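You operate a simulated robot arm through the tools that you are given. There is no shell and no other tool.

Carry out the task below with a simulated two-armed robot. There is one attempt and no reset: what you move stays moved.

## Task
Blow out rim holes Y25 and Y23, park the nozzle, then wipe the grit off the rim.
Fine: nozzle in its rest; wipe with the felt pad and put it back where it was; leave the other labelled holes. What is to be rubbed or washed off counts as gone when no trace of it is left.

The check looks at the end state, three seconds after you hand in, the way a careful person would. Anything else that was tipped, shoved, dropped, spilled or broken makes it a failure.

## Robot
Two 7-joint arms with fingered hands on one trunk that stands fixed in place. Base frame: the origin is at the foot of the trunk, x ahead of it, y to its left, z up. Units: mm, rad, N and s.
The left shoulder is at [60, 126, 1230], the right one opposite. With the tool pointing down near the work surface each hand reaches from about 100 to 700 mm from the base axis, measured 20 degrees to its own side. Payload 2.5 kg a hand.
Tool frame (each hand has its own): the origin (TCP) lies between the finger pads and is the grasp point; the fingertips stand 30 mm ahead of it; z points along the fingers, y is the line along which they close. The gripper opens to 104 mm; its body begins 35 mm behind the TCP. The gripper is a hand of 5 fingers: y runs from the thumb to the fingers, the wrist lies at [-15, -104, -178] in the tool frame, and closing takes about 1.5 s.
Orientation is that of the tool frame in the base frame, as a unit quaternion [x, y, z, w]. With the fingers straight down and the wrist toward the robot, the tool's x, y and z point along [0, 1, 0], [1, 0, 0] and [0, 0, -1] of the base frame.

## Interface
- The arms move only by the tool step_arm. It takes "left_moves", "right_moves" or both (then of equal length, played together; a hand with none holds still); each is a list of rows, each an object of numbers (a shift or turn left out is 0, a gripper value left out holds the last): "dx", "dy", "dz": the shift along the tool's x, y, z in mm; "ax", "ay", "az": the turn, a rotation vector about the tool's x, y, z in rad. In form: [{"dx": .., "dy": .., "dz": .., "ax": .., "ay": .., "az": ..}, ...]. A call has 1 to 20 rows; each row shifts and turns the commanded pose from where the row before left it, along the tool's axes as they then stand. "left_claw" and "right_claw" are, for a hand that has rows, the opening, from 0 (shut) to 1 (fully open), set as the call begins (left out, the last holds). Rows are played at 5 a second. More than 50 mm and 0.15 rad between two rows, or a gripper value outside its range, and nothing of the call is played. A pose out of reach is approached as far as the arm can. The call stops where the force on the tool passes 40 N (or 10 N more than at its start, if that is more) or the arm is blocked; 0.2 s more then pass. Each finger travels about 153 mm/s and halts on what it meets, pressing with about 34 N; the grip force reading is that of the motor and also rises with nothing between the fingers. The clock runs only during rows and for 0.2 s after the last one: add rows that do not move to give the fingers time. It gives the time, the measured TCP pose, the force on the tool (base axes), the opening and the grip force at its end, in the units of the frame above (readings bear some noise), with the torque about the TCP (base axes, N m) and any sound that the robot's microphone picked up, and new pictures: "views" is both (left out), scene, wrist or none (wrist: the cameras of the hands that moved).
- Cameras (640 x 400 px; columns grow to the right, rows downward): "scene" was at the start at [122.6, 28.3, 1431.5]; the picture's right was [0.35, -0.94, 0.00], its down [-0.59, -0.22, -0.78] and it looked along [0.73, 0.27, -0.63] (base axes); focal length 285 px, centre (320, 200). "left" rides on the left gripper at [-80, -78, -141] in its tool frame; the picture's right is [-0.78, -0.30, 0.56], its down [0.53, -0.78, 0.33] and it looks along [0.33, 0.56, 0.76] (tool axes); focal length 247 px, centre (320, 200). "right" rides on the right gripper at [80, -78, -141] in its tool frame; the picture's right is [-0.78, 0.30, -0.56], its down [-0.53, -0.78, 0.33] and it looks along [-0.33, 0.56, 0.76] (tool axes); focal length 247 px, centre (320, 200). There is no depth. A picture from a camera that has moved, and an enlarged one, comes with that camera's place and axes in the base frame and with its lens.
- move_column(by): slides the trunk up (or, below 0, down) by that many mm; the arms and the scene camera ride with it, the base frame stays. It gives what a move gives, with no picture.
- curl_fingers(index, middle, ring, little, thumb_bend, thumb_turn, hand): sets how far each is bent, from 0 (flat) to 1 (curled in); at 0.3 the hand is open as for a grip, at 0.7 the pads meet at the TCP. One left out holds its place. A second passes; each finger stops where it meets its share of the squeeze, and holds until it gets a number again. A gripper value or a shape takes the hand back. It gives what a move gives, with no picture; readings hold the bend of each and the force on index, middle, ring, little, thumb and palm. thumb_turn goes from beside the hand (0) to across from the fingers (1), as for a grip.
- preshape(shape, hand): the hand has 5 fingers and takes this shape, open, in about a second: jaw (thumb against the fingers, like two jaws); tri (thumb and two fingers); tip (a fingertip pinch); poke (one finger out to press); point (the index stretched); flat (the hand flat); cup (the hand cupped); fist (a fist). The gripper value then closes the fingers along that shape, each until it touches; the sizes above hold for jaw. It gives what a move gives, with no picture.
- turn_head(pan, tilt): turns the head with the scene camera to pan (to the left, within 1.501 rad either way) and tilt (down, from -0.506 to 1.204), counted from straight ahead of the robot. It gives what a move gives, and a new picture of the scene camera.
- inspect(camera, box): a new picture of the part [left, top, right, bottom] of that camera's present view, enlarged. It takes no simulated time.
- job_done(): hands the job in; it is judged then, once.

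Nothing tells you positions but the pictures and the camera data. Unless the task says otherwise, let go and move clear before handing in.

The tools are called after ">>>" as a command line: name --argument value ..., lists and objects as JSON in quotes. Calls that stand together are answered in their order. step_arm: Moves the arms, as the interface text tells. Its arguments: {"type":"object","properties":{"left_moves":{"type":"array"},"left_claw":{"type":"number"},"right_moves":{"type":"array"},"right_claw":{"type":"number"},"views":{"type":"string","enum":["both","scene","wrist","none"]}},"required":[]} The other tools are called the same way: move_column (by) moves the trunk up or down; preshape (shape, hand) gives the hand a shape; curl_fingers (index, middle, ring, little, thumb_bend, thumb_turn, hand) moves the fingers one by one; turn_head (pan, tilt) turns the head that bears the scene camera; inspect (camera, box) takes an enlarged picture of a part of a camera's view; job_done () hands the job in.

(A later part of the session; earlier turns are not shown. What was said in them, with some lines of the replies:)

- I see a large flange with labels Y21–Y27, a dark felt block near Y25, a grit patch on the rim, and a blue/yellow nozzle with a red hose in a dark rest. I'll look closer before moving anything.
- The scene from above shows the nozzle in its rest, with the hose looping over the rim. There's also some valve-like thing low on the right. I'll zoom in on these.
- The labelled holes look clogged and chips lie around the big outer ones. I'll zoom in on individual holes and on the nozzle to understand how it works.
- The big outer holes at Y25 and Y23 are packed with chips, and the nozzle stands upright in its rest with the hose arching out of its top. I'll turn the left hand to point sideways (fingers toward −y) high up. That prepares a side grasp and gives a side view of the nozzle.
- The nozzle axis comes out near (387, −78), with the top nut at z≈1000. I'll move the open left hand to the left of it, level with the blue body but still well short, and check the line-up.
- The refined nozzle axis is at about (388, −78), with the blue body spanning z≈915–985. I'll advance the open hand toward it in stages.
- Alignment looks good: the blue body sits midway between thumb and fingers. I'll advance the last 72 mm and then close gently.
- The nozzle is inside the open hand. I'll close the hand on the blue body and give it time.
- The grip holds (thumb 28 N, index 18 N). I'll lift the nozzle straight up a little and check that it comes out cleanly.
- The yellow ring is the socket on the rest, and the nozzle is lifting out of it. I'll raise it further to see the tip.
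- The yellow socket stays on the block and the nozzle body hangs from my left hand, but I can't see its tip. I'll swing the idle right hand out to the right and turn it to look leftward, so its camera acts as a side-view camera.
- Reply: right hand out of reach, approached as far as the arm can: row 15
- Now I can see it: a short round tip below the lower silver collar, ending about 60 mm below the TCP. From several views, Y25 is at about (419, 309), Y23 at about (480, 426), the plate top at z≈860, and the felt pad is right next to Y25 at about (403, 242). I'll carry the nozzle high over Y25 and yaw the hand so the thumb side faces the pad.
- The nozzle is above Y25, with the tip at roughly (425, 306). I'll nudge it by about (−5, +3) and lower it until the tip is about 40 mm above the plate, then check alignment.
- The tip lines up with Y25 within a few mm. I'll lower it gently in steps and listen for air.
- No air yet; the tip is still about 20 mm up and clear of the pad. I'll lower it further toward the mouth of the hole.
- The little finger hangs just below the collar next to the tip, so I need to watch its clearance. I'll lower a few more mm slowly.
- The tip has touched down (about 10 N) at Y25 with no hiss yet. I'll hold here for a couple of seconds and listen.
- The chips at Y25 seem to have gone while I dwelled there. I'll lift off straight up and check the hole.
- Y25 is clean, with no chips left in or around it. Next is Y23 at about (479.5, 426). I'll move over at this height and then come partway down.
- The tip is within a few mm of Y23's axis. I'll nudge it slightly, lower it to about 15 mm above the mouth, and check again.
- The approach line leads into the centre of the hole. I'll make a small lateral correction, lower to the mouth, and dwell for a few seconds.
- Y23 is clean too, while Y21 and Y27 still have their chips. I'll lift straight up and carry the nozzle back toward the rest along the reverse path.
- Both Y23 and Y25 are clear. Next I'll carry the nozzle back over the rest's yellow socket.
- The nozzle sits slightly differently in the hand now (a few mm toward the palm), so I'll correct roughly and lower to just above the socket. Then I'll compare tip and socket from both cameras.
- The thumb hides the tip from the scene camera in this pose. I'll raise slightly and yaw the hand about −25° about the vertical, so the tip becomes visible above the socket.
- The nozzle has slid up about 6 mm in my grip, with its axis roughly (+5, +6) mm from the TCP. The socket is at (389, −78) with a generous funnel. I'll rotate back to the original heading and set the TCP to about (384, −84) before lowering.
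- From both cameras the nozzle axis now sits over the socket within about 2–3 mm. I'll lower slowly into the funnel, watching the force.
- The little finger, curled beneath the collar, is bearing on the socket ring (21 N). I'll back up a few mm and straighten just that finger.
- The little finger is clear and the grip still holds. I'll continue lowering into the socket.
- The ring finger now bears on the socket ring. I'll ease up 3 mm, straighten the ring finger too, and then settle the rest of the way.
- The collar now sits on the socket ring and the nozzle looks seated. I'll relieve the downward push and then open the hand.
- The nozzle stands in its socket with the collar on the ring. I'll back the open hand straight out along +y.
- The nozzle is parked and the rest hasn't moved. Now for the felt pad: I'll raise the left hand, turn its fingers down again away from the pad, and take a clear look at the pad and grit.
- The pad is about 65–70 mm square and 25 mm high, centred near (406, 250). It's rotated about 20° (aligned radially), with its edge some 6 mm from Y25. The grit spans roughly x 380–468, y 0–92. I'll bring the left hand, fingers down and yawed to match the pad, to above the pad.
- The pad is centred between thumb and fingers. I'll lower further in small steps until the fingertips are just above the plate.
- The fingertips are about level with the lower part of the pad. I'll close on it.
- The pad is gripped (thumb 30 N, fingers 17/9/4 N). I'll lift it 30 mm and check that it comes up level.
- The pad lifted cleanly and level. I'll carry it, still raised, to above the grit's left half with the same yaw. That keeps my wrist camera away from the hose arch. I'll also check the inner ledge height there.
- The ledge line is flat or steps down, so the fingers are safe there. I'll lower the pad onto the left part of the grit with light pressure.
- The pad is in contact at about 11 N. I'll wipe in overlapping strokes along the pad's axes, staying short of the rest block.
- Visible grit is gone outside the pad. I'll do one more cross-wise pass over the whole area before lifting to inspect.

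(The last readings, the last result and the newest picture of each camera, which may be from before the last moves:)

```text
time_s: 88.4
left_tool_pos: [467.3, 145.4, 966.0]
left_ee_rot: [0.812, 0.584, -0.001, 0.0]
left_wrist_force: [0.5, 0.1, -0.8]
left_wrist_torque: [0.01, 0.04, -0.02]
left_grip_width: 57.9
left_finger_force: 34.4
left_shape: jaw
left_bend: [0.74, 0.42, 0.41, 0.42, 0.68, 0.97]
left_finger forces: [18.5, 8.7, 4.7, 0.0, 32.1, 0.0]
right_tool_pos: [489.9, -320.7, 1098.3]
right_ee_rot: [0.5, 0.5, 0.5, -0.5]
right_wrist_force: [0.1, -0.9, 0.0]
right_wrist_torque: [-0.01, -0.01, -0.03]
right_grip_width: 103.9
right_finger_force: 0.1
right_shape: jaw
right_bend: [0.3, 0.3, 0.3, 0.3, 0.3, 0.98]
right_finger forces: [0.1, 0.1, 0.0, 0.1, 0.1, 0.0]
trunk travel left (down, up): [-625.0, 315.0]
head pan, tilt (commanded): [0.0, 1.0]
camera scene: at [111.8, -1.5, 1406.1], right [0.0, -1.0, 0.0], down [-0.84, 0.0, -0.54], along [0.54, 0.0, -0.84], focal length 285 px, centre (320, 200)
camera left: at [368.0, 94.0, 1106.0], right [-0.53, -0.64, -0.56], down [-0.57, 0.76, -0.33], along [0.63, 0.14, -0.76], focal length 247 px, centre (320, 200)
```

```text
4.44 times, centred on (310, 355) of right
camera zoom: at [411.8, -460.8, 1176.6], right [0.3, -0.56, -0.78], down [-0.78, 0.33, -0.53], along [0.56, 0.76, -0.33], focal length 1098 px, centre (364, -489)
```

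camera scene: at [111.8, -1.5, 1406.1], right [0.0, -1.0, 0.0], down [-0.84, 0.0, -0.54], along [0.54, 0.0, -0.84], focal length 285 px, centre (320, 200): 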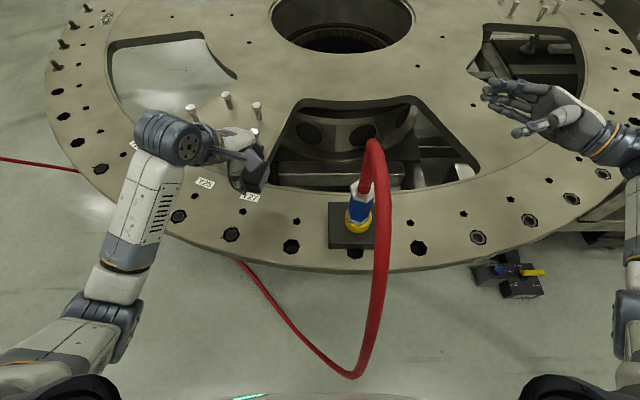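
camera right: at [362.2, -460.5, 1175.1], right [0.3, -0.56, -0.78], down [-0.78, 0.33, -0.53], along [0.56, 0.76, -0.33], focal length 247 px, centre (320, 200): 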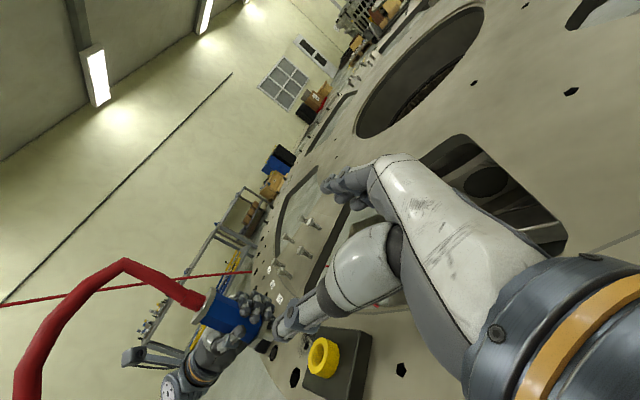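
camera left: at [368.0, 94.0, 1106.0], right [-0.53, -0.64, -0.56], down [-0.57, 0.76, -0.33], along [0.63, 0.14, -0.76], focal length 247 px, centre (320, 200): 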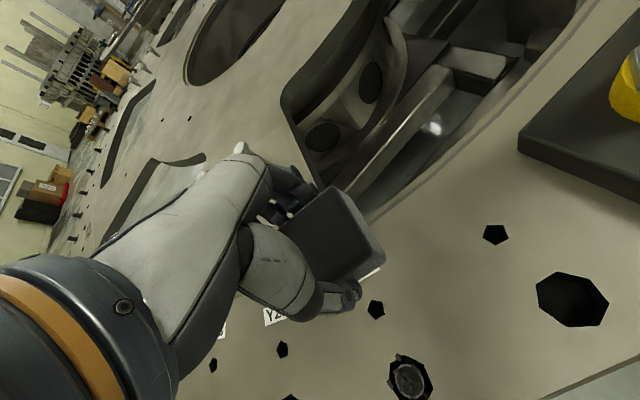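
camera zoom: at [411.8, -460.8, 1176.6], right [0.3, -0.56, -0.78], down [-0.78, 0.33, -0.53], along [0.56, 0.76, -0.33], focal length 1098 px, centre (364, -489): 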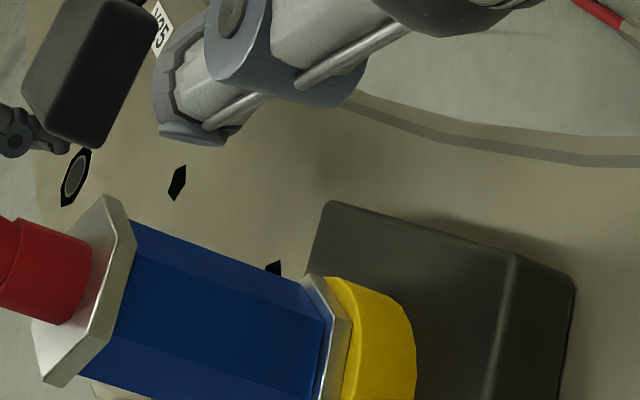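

>>> inspect --camera "left" --box '[370, 170, 560, 300]'

>>> inspect --camera "scene" --box '[275, 185, 325, 230]'

```text
3.08 times, centred on (465, 235) of left
camera zoom: at [368.0, 94.0, 1106.0], right [-0.53, -0.64, -0.56], down [-0.57, 0.76, -0.33], along [0.63, 0.14, -0.76], focal length 760 px, centre (-126, 92)
```

zoom: 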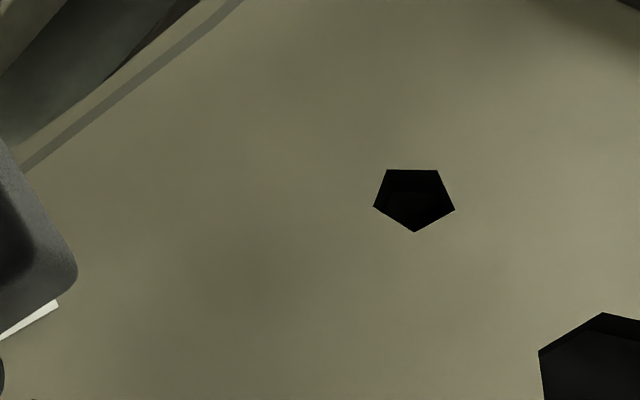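

```text
8.89 times, centred on (300, 208) of scene
camera zoom: at [111.8, -1.5, 1406.1], right [0.0, -1.0, 0.0], down [-0.84, 0.0, -0.54], along [0.54, 0.0, -0.84], focal length 2533 px, centre (498, 133)
```

zoom: 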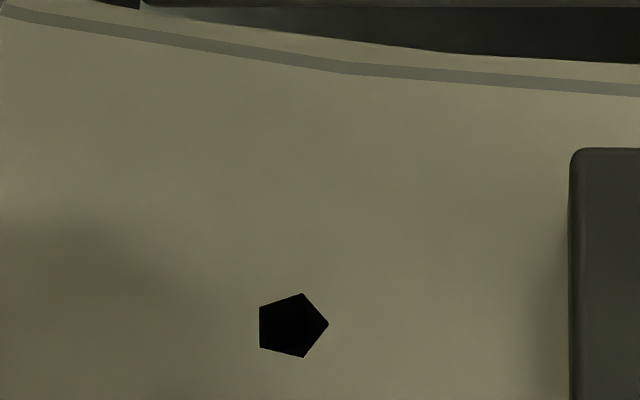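

The rim is clean. I'll carry the pad back over its original spot (TCP at the grasp pose 405, 248.5) and check before lowering.

>>> step_arm --left_moves '[{"dx": 19.5, "dy": -23}, {"dx": 19.5, "dy": -23}, {"dx": 19.5, "dy": -23}, {"dx": 19.5, "dy": -22.6}, {"dz": 15}, {"dz": 15}, {}]' --views "none"

>>> inspect --camera "scene" --box '[150, 160, 260, 250]'

>>> inspect --camera "left" --box '[240, 150, 440, 350]'

```text
time_s: 90.0
left_tool_pos: [405.7, 250.2, 933.5]
left_ee_rot: [0.812, 0.583, 0.0, 0.0]
left_wrist_force: [0.4, 0.4, 0.1]
left_wrist_torque: [0.0, 0.02, 0.0]
left_grip_width: 58.1
left_finger_force: 34.2
left_shape: jaw
left_bend: [0.74, 0.42, 0.41, 0.42, 0.68, 0.97]
left_finger forces: [18.6, 8.9, 4.7, 0.0, 32.0, 0.0]
right_tool_pos: [488.8, -320.8, 1096.8]
right_ee_rot: [0.5, 0.5, 0.5, -0.5]
right_wrist_force: [-0.6, 0.2, 0.4]
right_wrist_torque: [-0.01, 0.01, -0.02]
right_grip_width: 103.6
right_finger_force: 0.1
right_shape: jaw
right_bend: [0.3, 0.3, 0.3, 0.3, 0.3, 0.98]
right_finger forces: [0.0, 0.0, 0.0, 0.0, 0.0, 0.0]
trunk travel left (down, up): [-625.0, 315.0]
head pan, tilt (commanded): [0.0, 1.0]
```

```text
4.44 times, centred on (205, 205) of scene
camera zoom: at [111.8, -1.4, 1406.1], right [0.0, -1.0, 0.0], down [-0.84, 0.0, -0.54], along [0.54, 0.0, -0.84], focal length 1266 px, centre (831, 178)
```

zoom: 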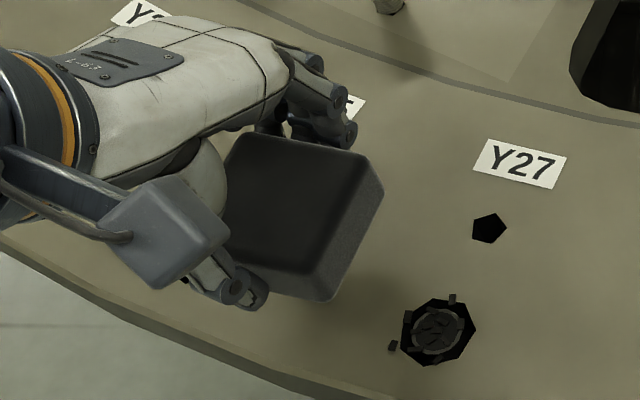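

```text
2.00 times, centred on (340, 250) of left
camera zoom: at [306.9, 198.5, 1074.2], right [-0.53, -0.64, -0.56], down [-0.57, 0.76, -0.33], along [0.63, 0.14, -0.76], focal length 494 px, centre (280, 100)
```

zoom: 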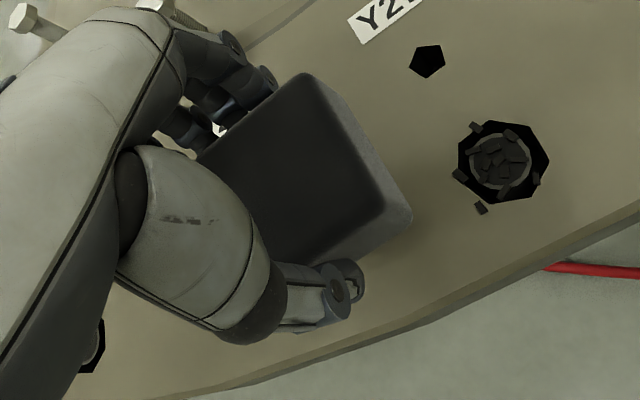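

The pad is over its old spot, rotated just a few degrees in my grip. I'll correct that and set it down gently.

>>> step_arm --left_moves '[{"dz": 12, "dx": -1, "az": 0.06}, {"dz": 10}, {"dz": 8}, {"dz": 3}, {"dz": 2}, {}]' --views "none"

>>> inspect --camera "scene" --box '[150, 160, 260, 250]'

>>> inspect --camera "left" --box '[240, 150, 440, 350]'

```text
time_s: 91.4
left_tool_pos: [404.2, 248.3, 900.0]
left_ee_rot: [0.829, 0.559, 0.001, 0.0]
left_wrist_force: [0.2, -0.6, 0.3]
left_wrist_torque: [0.0, 0.04, -0.02]
left_grip_width: 58.0
left_finger_force: 33.9
left_shape: jaw
left_bend: [0.74, 0.42, 0.41, 0.42, 0.68, 0.97]
left_finger forces: [18.7, 8.9, 4.7, 0.1, 32.2, 0.0]
right_tool_pos: [489.4, -321.8, 1098.7]
right_ee_rot: [0.5, 0.5, 0.5, -0.5]
right_wrist_force: [-0.2, -0.1, 0.1]
right_wrist_torque: [0.0, -0.02, 0.01]
right_grip_width: 103.9
right_finger_force: 0.0
right_shape: jaw
right_bend: [0.3, 0.3, 0.3, 0.3, 0.3, 0.98]
right_finger forces: [0.1, 0.1, 0.0, 0.0, 0.0, 0.0]
trunk travel left (down, up): [-625.0, 315.0]
head pan, tilt (commanded): [0.0, 1.0]
```

```text
4.44 times, centred on (205, 205) of scene
camera zoom: at [111.8, -1.4, 1406.1], right [0.0, -1.0, 0.0], down [-0.84, 0.0, -0.54], along [0.54, 0.0, -0.84], focal length 1266 px, centre (831, 178)
```

zoom: 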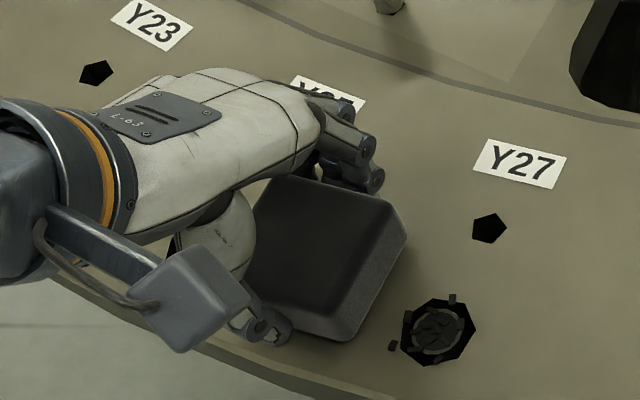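

```text
2.00 times, centred on (340, 250) of left
camera zoom: at [302.7, 203.9, 1039.8], right [-0.57, -0.61, -0.56], down [-0.52, 0.79, -0.33], along [0.64, 0.1, -0.76], focal length 494 px, centre (280, 100)
```

zoom: 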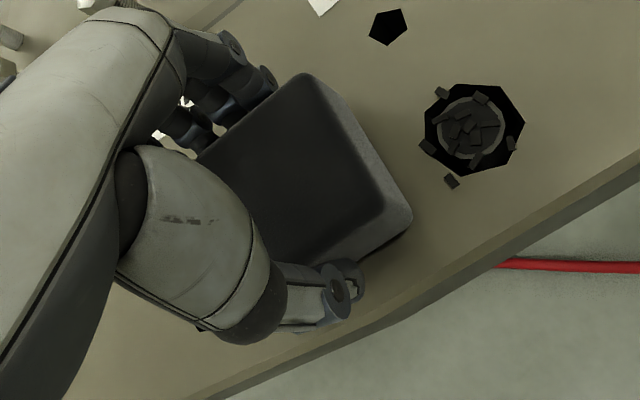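

>>> step_arm --left_moves '[{"dz": 1.5}, {"dz": 1.5}, {}]' --views "none"

```text
time_s: 92.2
left_tool_pos: [404.9, 248.9, 896.9]
left_ee_rot: [0.829, 0.559, 0.0, 0.0]
left_wrist_force: [-0.4, 0.4, 0.3]
left_wrist_torque: [0.02, 0.02, 0.01]
left_grip_width: 58.2
left_finger_force: 33.6
left_shape: jaw
left_bend: [0.74, 0.42, 0.41, 0.42, 0.68, 0.97]
left_finger forces: [18.7, 8.8, 4.7, 0.1, 32.0, 0.0]
right_tool_pos: [489.5, -320.7, 1097.6]
right_ee_rot: [0.5, 0.5, 0.5, -0.5]
right_wrist_force: [0.2, 0.0, 0.3]
right_wrist_torque: [0.02, 0.0, 0.02]
right_grip_width: 103.7
right_finger_force: 0.1
right_shape: jaw
right_bend: [0.3, 0.3, 0.3, 0.3, 0.3, 0.98]
right_finger forces: [0.0, 0.0, 0.0, 0.0, 0.0, 0.0]
trunk travel left (down, up): [-625.0, 315.0]
head pan, tilt (commanded): [0.0, 1.0]
```

>>> step_arm --left_moves '[{"dz": 1}, {}]' --views "none"

```text
time_s: 92.8
left_tool_pos: [403.7, 248.6, 896.1]
left_ee_rot: [0.829, 0.559, 0.0, 0.0]
left_wrist_force: [0.0, 1.1, 0.4]
left_wrist_torque: [0.01, 0.01, 0.03]
left_grip_width: 58.0
left_finger_force: 33.3
left_shape: jaw
left_bend: [0.74, 0.42, 0.41, 0.42, 0.68, 0.97]
left_finger forces: [18.5, 8.7, 4.6, 0.1, 32.2, 0.1]
right_tool_pos: [490.9, -321.4, 1098.0]
right_ee_rot: [0.5, 0.5, 0.5, -0.5]
right_wrist_force: [-0.3, 0.3, 0.2]
right_wrist_torque: [0.02, 0.0, -0.02]
right_grip_width: 103.9
right_finger_force: 0.0
right_shape: jaw
right_bend: [0.3, 0.3, 0.3, 0.3, 0.3, 0.98]
right_finger forces: [0.1, 0.0, 0.0, 0.0, 0.1, 0.1]
trunk travel left (down, up): [-625.0, 315.0]
head pan, tilt (commanded): [0.0, 1.0]
```

>>> step_arm --left_moves '[{"dz": 1}, {}]' --views "none"

```text
time_s: 93.4
left_tool_pos: [405.6, 248.1, 895.7]
left_ee_rot: [0.829, 0.559, 0.001, 0.001]
left_wrist_force: [-1.0, -0.8, 3.5]
left_wrist_torque: [0.01, 0.03, 0.01]
left_grip_width: 58.1
left_finger_force: 33.9
left_shape: jaw
left_bend: [0.74, 0.42, 0.41, 0.42, 0.68, 0.97]
left_finger forces: [18.3, 8.5, 4.6, 0.0, 32.6, 0.0]
right_tool_pos: [490.7, -320.4, 1096.9]
right_ee_rot: [-0.5, -0.5, -0.5, 0.5]
right_wrist_force: [-0.1, -0.2, -0.8]
right_wrist_torque: [0.03, 0.01, 0.02]
right_grip_width: 103.7
right_finger_force: 0.0
right_shape: jaw
right_bend: [0.3, 0.3, 0.3, 0.3, 0.3, 0.98]
right_finger forces: [0.0, 0.0, 0.1, 0.1, 0.1, 0.0]
trunk travel left (down, up): [-625.0, 315.0]
head pan, tilt (commanded): [0.0, 1.0]
```

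The pad has touched down lightly (about 3.5 N). I'll open the hand here and then rise straight up.

>>> step_arm --left_moves '[{}, {}, {}, {}, {}, {}, {}, {}, {}]' --left_claw 1 --views "none"

>>> inspect --camera "scene" --box '[150, 160, 260, 250]'

```text
time_s: 95.4
left_tool_pos: [405.6, 248.1, 895.3]
left_ee_rot: [0.829, 0.559, 0.0, -0.001]
left_wrist_force: [-0.2, 0.0, 0.1]
left_wrist_torque: [-0.02, -0.01, -0.02]
left_grip_width: 103.7
left_finger_force: 0.2
left_shape: jaw
left_bend: [0.3, 0.3, 0.3, 0.3, 0.3, 0.98]
left_finger forces: [0.1, 0.1, 0.0, 0.1, 0.0, 0.0]
right_tool_pos: [489.3, -321.4, 1097.0]
right_ee_rot: [0.5, 0.5, 0.5, -0.5]
right_wrist_force: [0.4, 0.5, 0.6]
right_wrist_torque: [-0.01, 0.0, -0.01]
right_grip_width: 103.9
right_finger_force: 0.1
right_shape: jaw
right_bend: [0.3, 0.3, 0.3, 0.3, 0.3, 0.98]
right_finger forces: [0.0, 0.0, 0.0, 0.0, 0.0, 0.0]
trunk travel left (down, up): [-625.0, 315.0]
head pan, tilt (commanded): [0.0, 1.0]
```

```text
4.44 times, centred on (205, 205) of scene
camera zoom: at [111.8, -1.4, 1406.1], right [0.0, -1.0, 0.0], down [-0.84, 0.0, -0.54], along [0.54, 0.0, -0.84], focal length 1266 px, centre (831, 178)
```

zoom: 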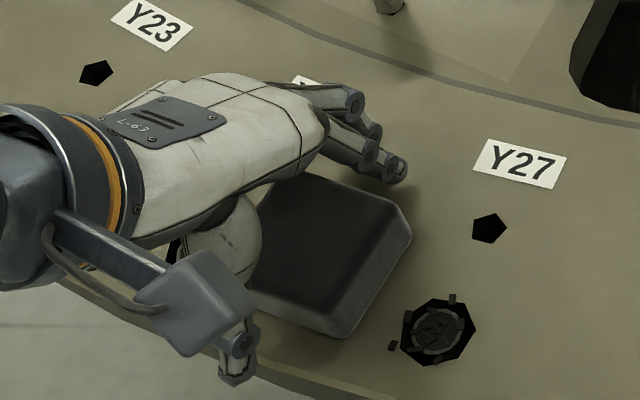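

Released. I'll rise straight up, well clear, then move away so I can check everything.

>>> step_arm --left_moves '[{"dz": -10}, {"dz": -20}, {"dz": -30}, {"dz": -40}, {"dz": -45}, {"dz": -45}, {"dz": -45}, {"dx": 30, "dz": -20}, {"dx": 30}, {"dx": 30}, {}]' --views "both"

>>> inspect --camera "scene" --box '[165, 185, 245, 250]'

>>> inspect --camera "scene" --box '[255, 185, 335, 250]'

>>> inspect --camera "scene" --box '[320, 130, 400, 260]'

>>> inspect --camera "scene" --box '[80, 130, 180, 215]'

```text
time_s: 97.8
left_tool_pos: [440.2, 332.7, 1148.7]
left_ee_rot: [0.829, 0.559, 0.001, 0.0]
left_wrist_force: [-0.4, 0.2, 0.4]
left_wrist_torque: [-0.02, 0.02, 0.0]
left_grip_width: 103.7
left_finger_force: 0.1
left_shape: jaw
left_bend: [0.3, 0.3, 0.3, 0.3, 0.3, 0.98]
left_finger forces: [0.0, 0.0, 0.0, 0.0, 0.0, 0.0]
right_tool_pos: [489.6, -321.4, 1097.5]
right_ee_rot: [0.5, 0.5, 0.499, -0.5]
right_wrist_force: [0.3, -0.7, -0.3]
right_wrist_torque: [-0.04, -0.04, 0.0]
right_grip_width: 103.7
right_finger_force: 0.0
right_shape: jaw
right_bend: [0.3, 0.3, 0.3, 0.3, 0.3, 0.98]
right_finger forces: [0.0, 0.0, 0.0, 0.1, 0.0, 0.0]
trunk travel left (down, up): [-625.0, 315.0]
head pan, tilt (commanded): [0.0, 1.0]
camera scene: at [111.7, -1.5, 1406.1], right [0.0, -1.0, 0.0], down [-0.84, 0.0, -0.54], along [0.54, 0.0, -0.84], focal length 285 px, centre (320, 200)
camera left: at [337.5, 286.9, 1289.8], right [-0.57, -0.61, -0.56], down [-0.52, 0.79, -0.33], along [0.64, 0.1, -0.76], focal length 247 px, centre (320, 200)
```

scene: 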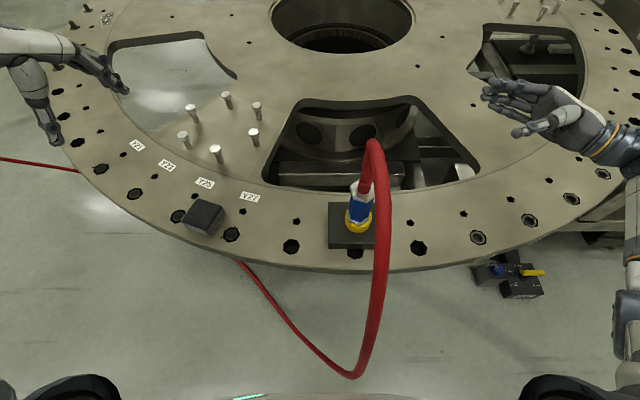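
left: 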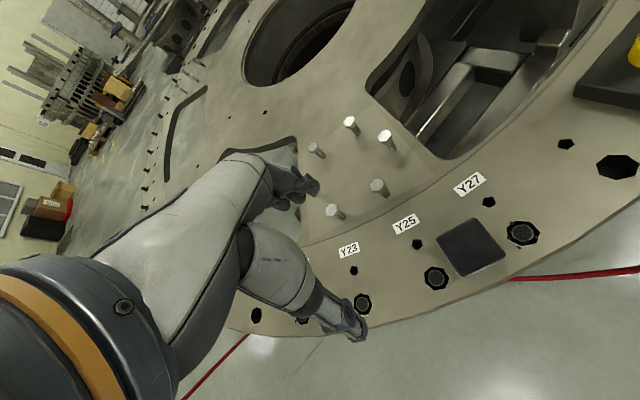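

```text
6.15 times, centred on (205, 218) of scene
camera zoom: at [111.7, -1.5, 1406.1], right [0.0, -1.0, 0.0], down [-0.84, 0.0, -0.54], along [0.54, 0.0, -0.84], focal length 1754 px, centre (1028, 92)
```

zoom: 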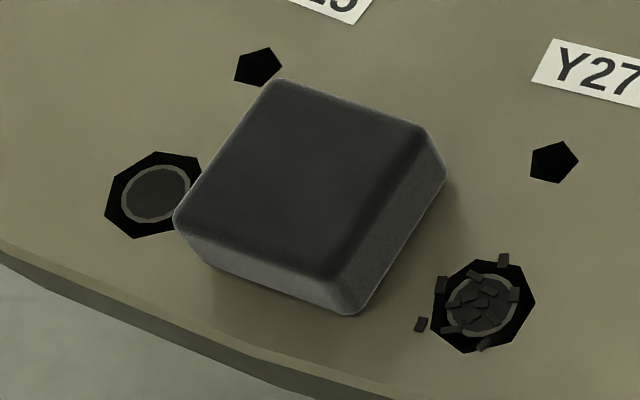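

```text
6.15 times, centred on (295, 218) of scene
camera zoom: at [111.7, -1.5, 1406.1], right [0.0, -1.0, 0.0], down [-0.84, 0.0, -0.54], along [0.54, 0.0, -0.84], focal length 1754 px, centre (474, 92)
```

zoom: 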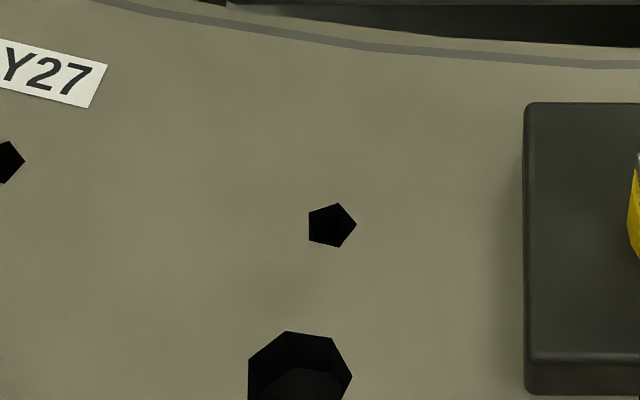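

```text
3.08 times, centred on (360, 195) of scene
camera zoom: at [111.7, -1.5, 1406.1], right [0.0, -1.0, 0.0], down [-0.84, 0.0, -0.54], along [0.54, 0.0, -0.84], focal length 877 px, centre (197, 215)
```

zoom: 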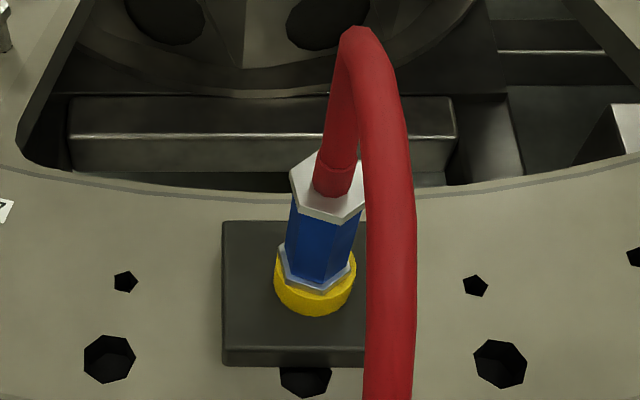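

```text
4.71 times, centred on (130, 172) of scene
camera zoom: at [111.7, -1.5, 1406.1], right [0.0, -1.0, 0.0], down [-0.84, 0.0, -0.54], along [0.54, 0.0, -0.84], focal length 1341 px, centre (1214, 329)
```

zoom: 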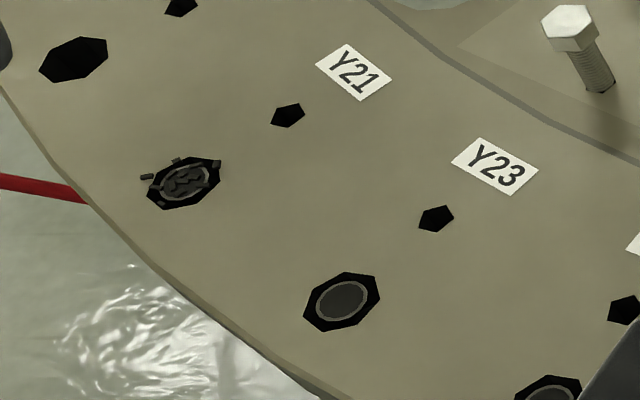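

The pad is back within about 5 mm of its original place and the rim looks clean. There's a faint tint below the small hole, so I'll zoom closer to make sure no trace is left.

>>> inspect --camera "scene" --box '[275, 205, 315, 240]'

>>> inspect --camera "scene" --box '[270, 180, 330, 220]'

>>> inspect --camera "left" --box '[490, 90, 640, 220]'

>>> inspect --camera "right" --box '[240, 310, 360, 400]'

```text
11.43 times, centred on (295, 222) of scene
camera zoom: at [111.7, -1.5, 1406.1], right [0.0, -1.0, 0.0], down [-0.84, 0.0, -0.54], along [0.54, 0.0, -0.84], focal length 3257 px, centre (606, -57)
```

zoom: 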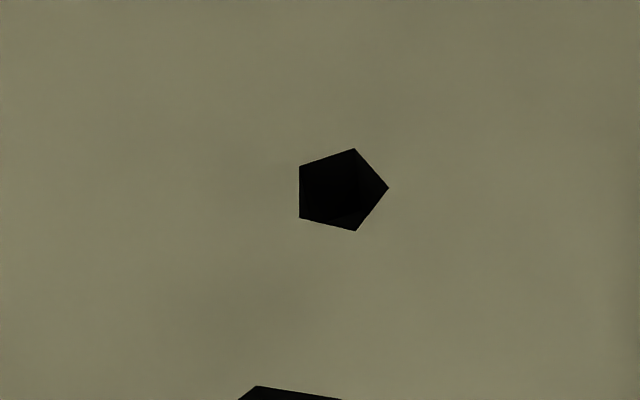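

```text
10.00 times, centred on (300, 200) of scene
camera zoom: at [111.7, -1.5, 1406.1], right [0.0, -1.0, 0.0], down [-0.84, 0.0, -0.54], along [0.54, 0.0, -0.84], focal length 2850 px, centre (520, 200)
```

zoom: 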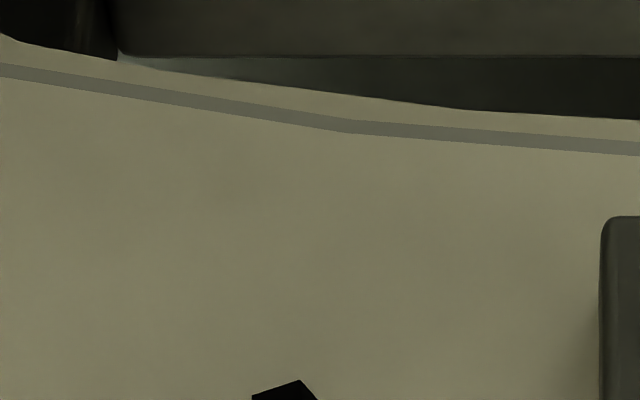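

```text
3.08 times, centred on (565, 155) of left
camera zoom: at [337.5, 286.9, 1289.8], right [-0.57, -0.61, -0.56], down [-0.52, 0.79, -0.33], along [0.64, 0.1, -0.76], focal length 760 px, centre (-434, 338)
```

zoom: 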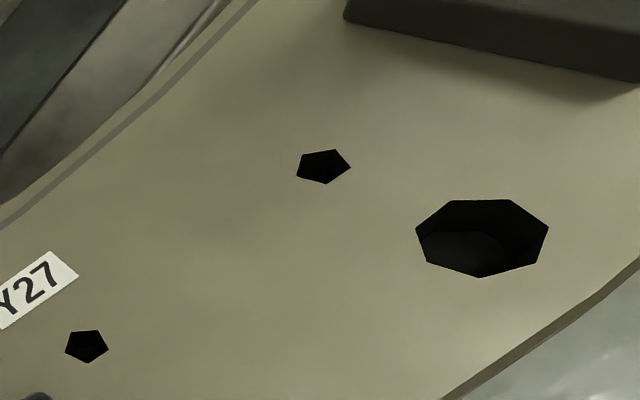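

```text
4.44 times, centred on (300, 355) of right
camera zoom: at [411.8, -460.8, 1176.6], right [0.3, -0.56, -0.78], down [-0.78, 0.33, -0.53], along [0.56, 0.76, -0.33], focal length 1098 px, centre (409, -489)
```

zoom: 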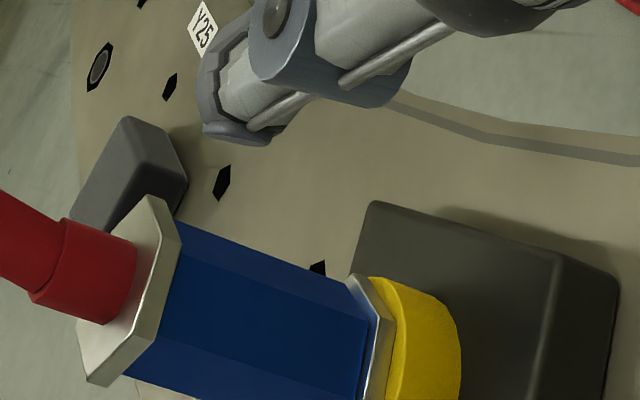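

No trace of grit remains. I'll double-check how the nozzle is seated against the original view.

>>> inspect --camera "scene" --box '[320, 170, 400, 260]'

>>> inspect --camera "right" --box '[290, 350, 350, 400]'

```text
4.44 times, centred on (360, 215) of scene
camera zoom: at [111.7, -1.5, 1406.1], right [0.0, -1.0, 0.0], down [-0.84, 0.0, -0.54], along [0.54, 0.0, -0.84], focal length 1266 px, centre (142, 133)
```

zoom: 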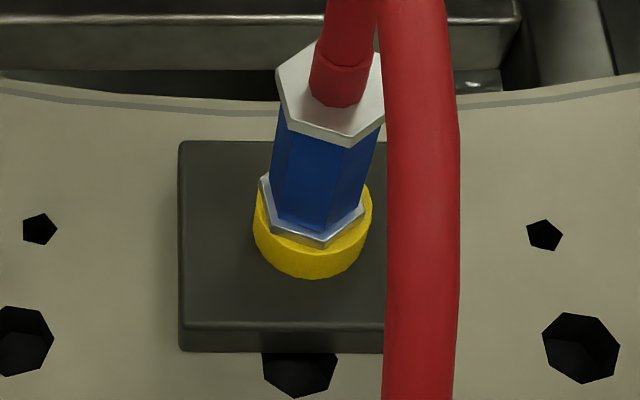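

```text
8.00 times, centred on (320, 375) of right
camera zoom: at [411.8, -460.8, 1176.6], right [0.3, -0.56, -0.78], down [-0.78, 0.33, -0.53], along [0.56, 0.76, -0.33], focal length 1976 px, centre (320, -1200)
```

zoom: 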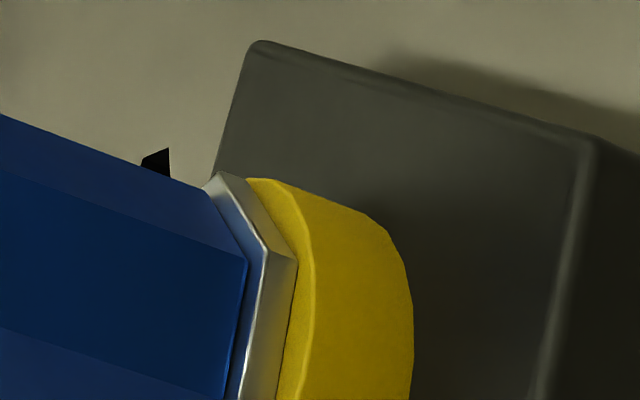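

Everything checks out. Y23 and Y25 are clear, Y21 and Y27 are untouched, the nozzle sits in its socket, the rim is free of grit, and the felt pad is back in its place. Both hands are empty and clear, so I'm handing in.

>>> job_done

```text
The job is handed in.
```

The job is handed in. Rim holes Y25 and Y23 are blown out, the nozzle is back in its rest, and no trace of grit shows on the rim.

- **Holes:** no chips are left in or around Y25 and Y23. Y21 and Y27 still have theirs.
- **Nozzle:** its collar sits on the yellow socket ring, as it did at the start. The top leans about 3 mm from its original position.
- **Felt pad:** I wiped with it and put it back about 5 mm from where it was, at the same angle.
- **Clear of the work:** both hands are empty and raised clear of the rim, and I saw nothing else tipped, shoved or dropped.
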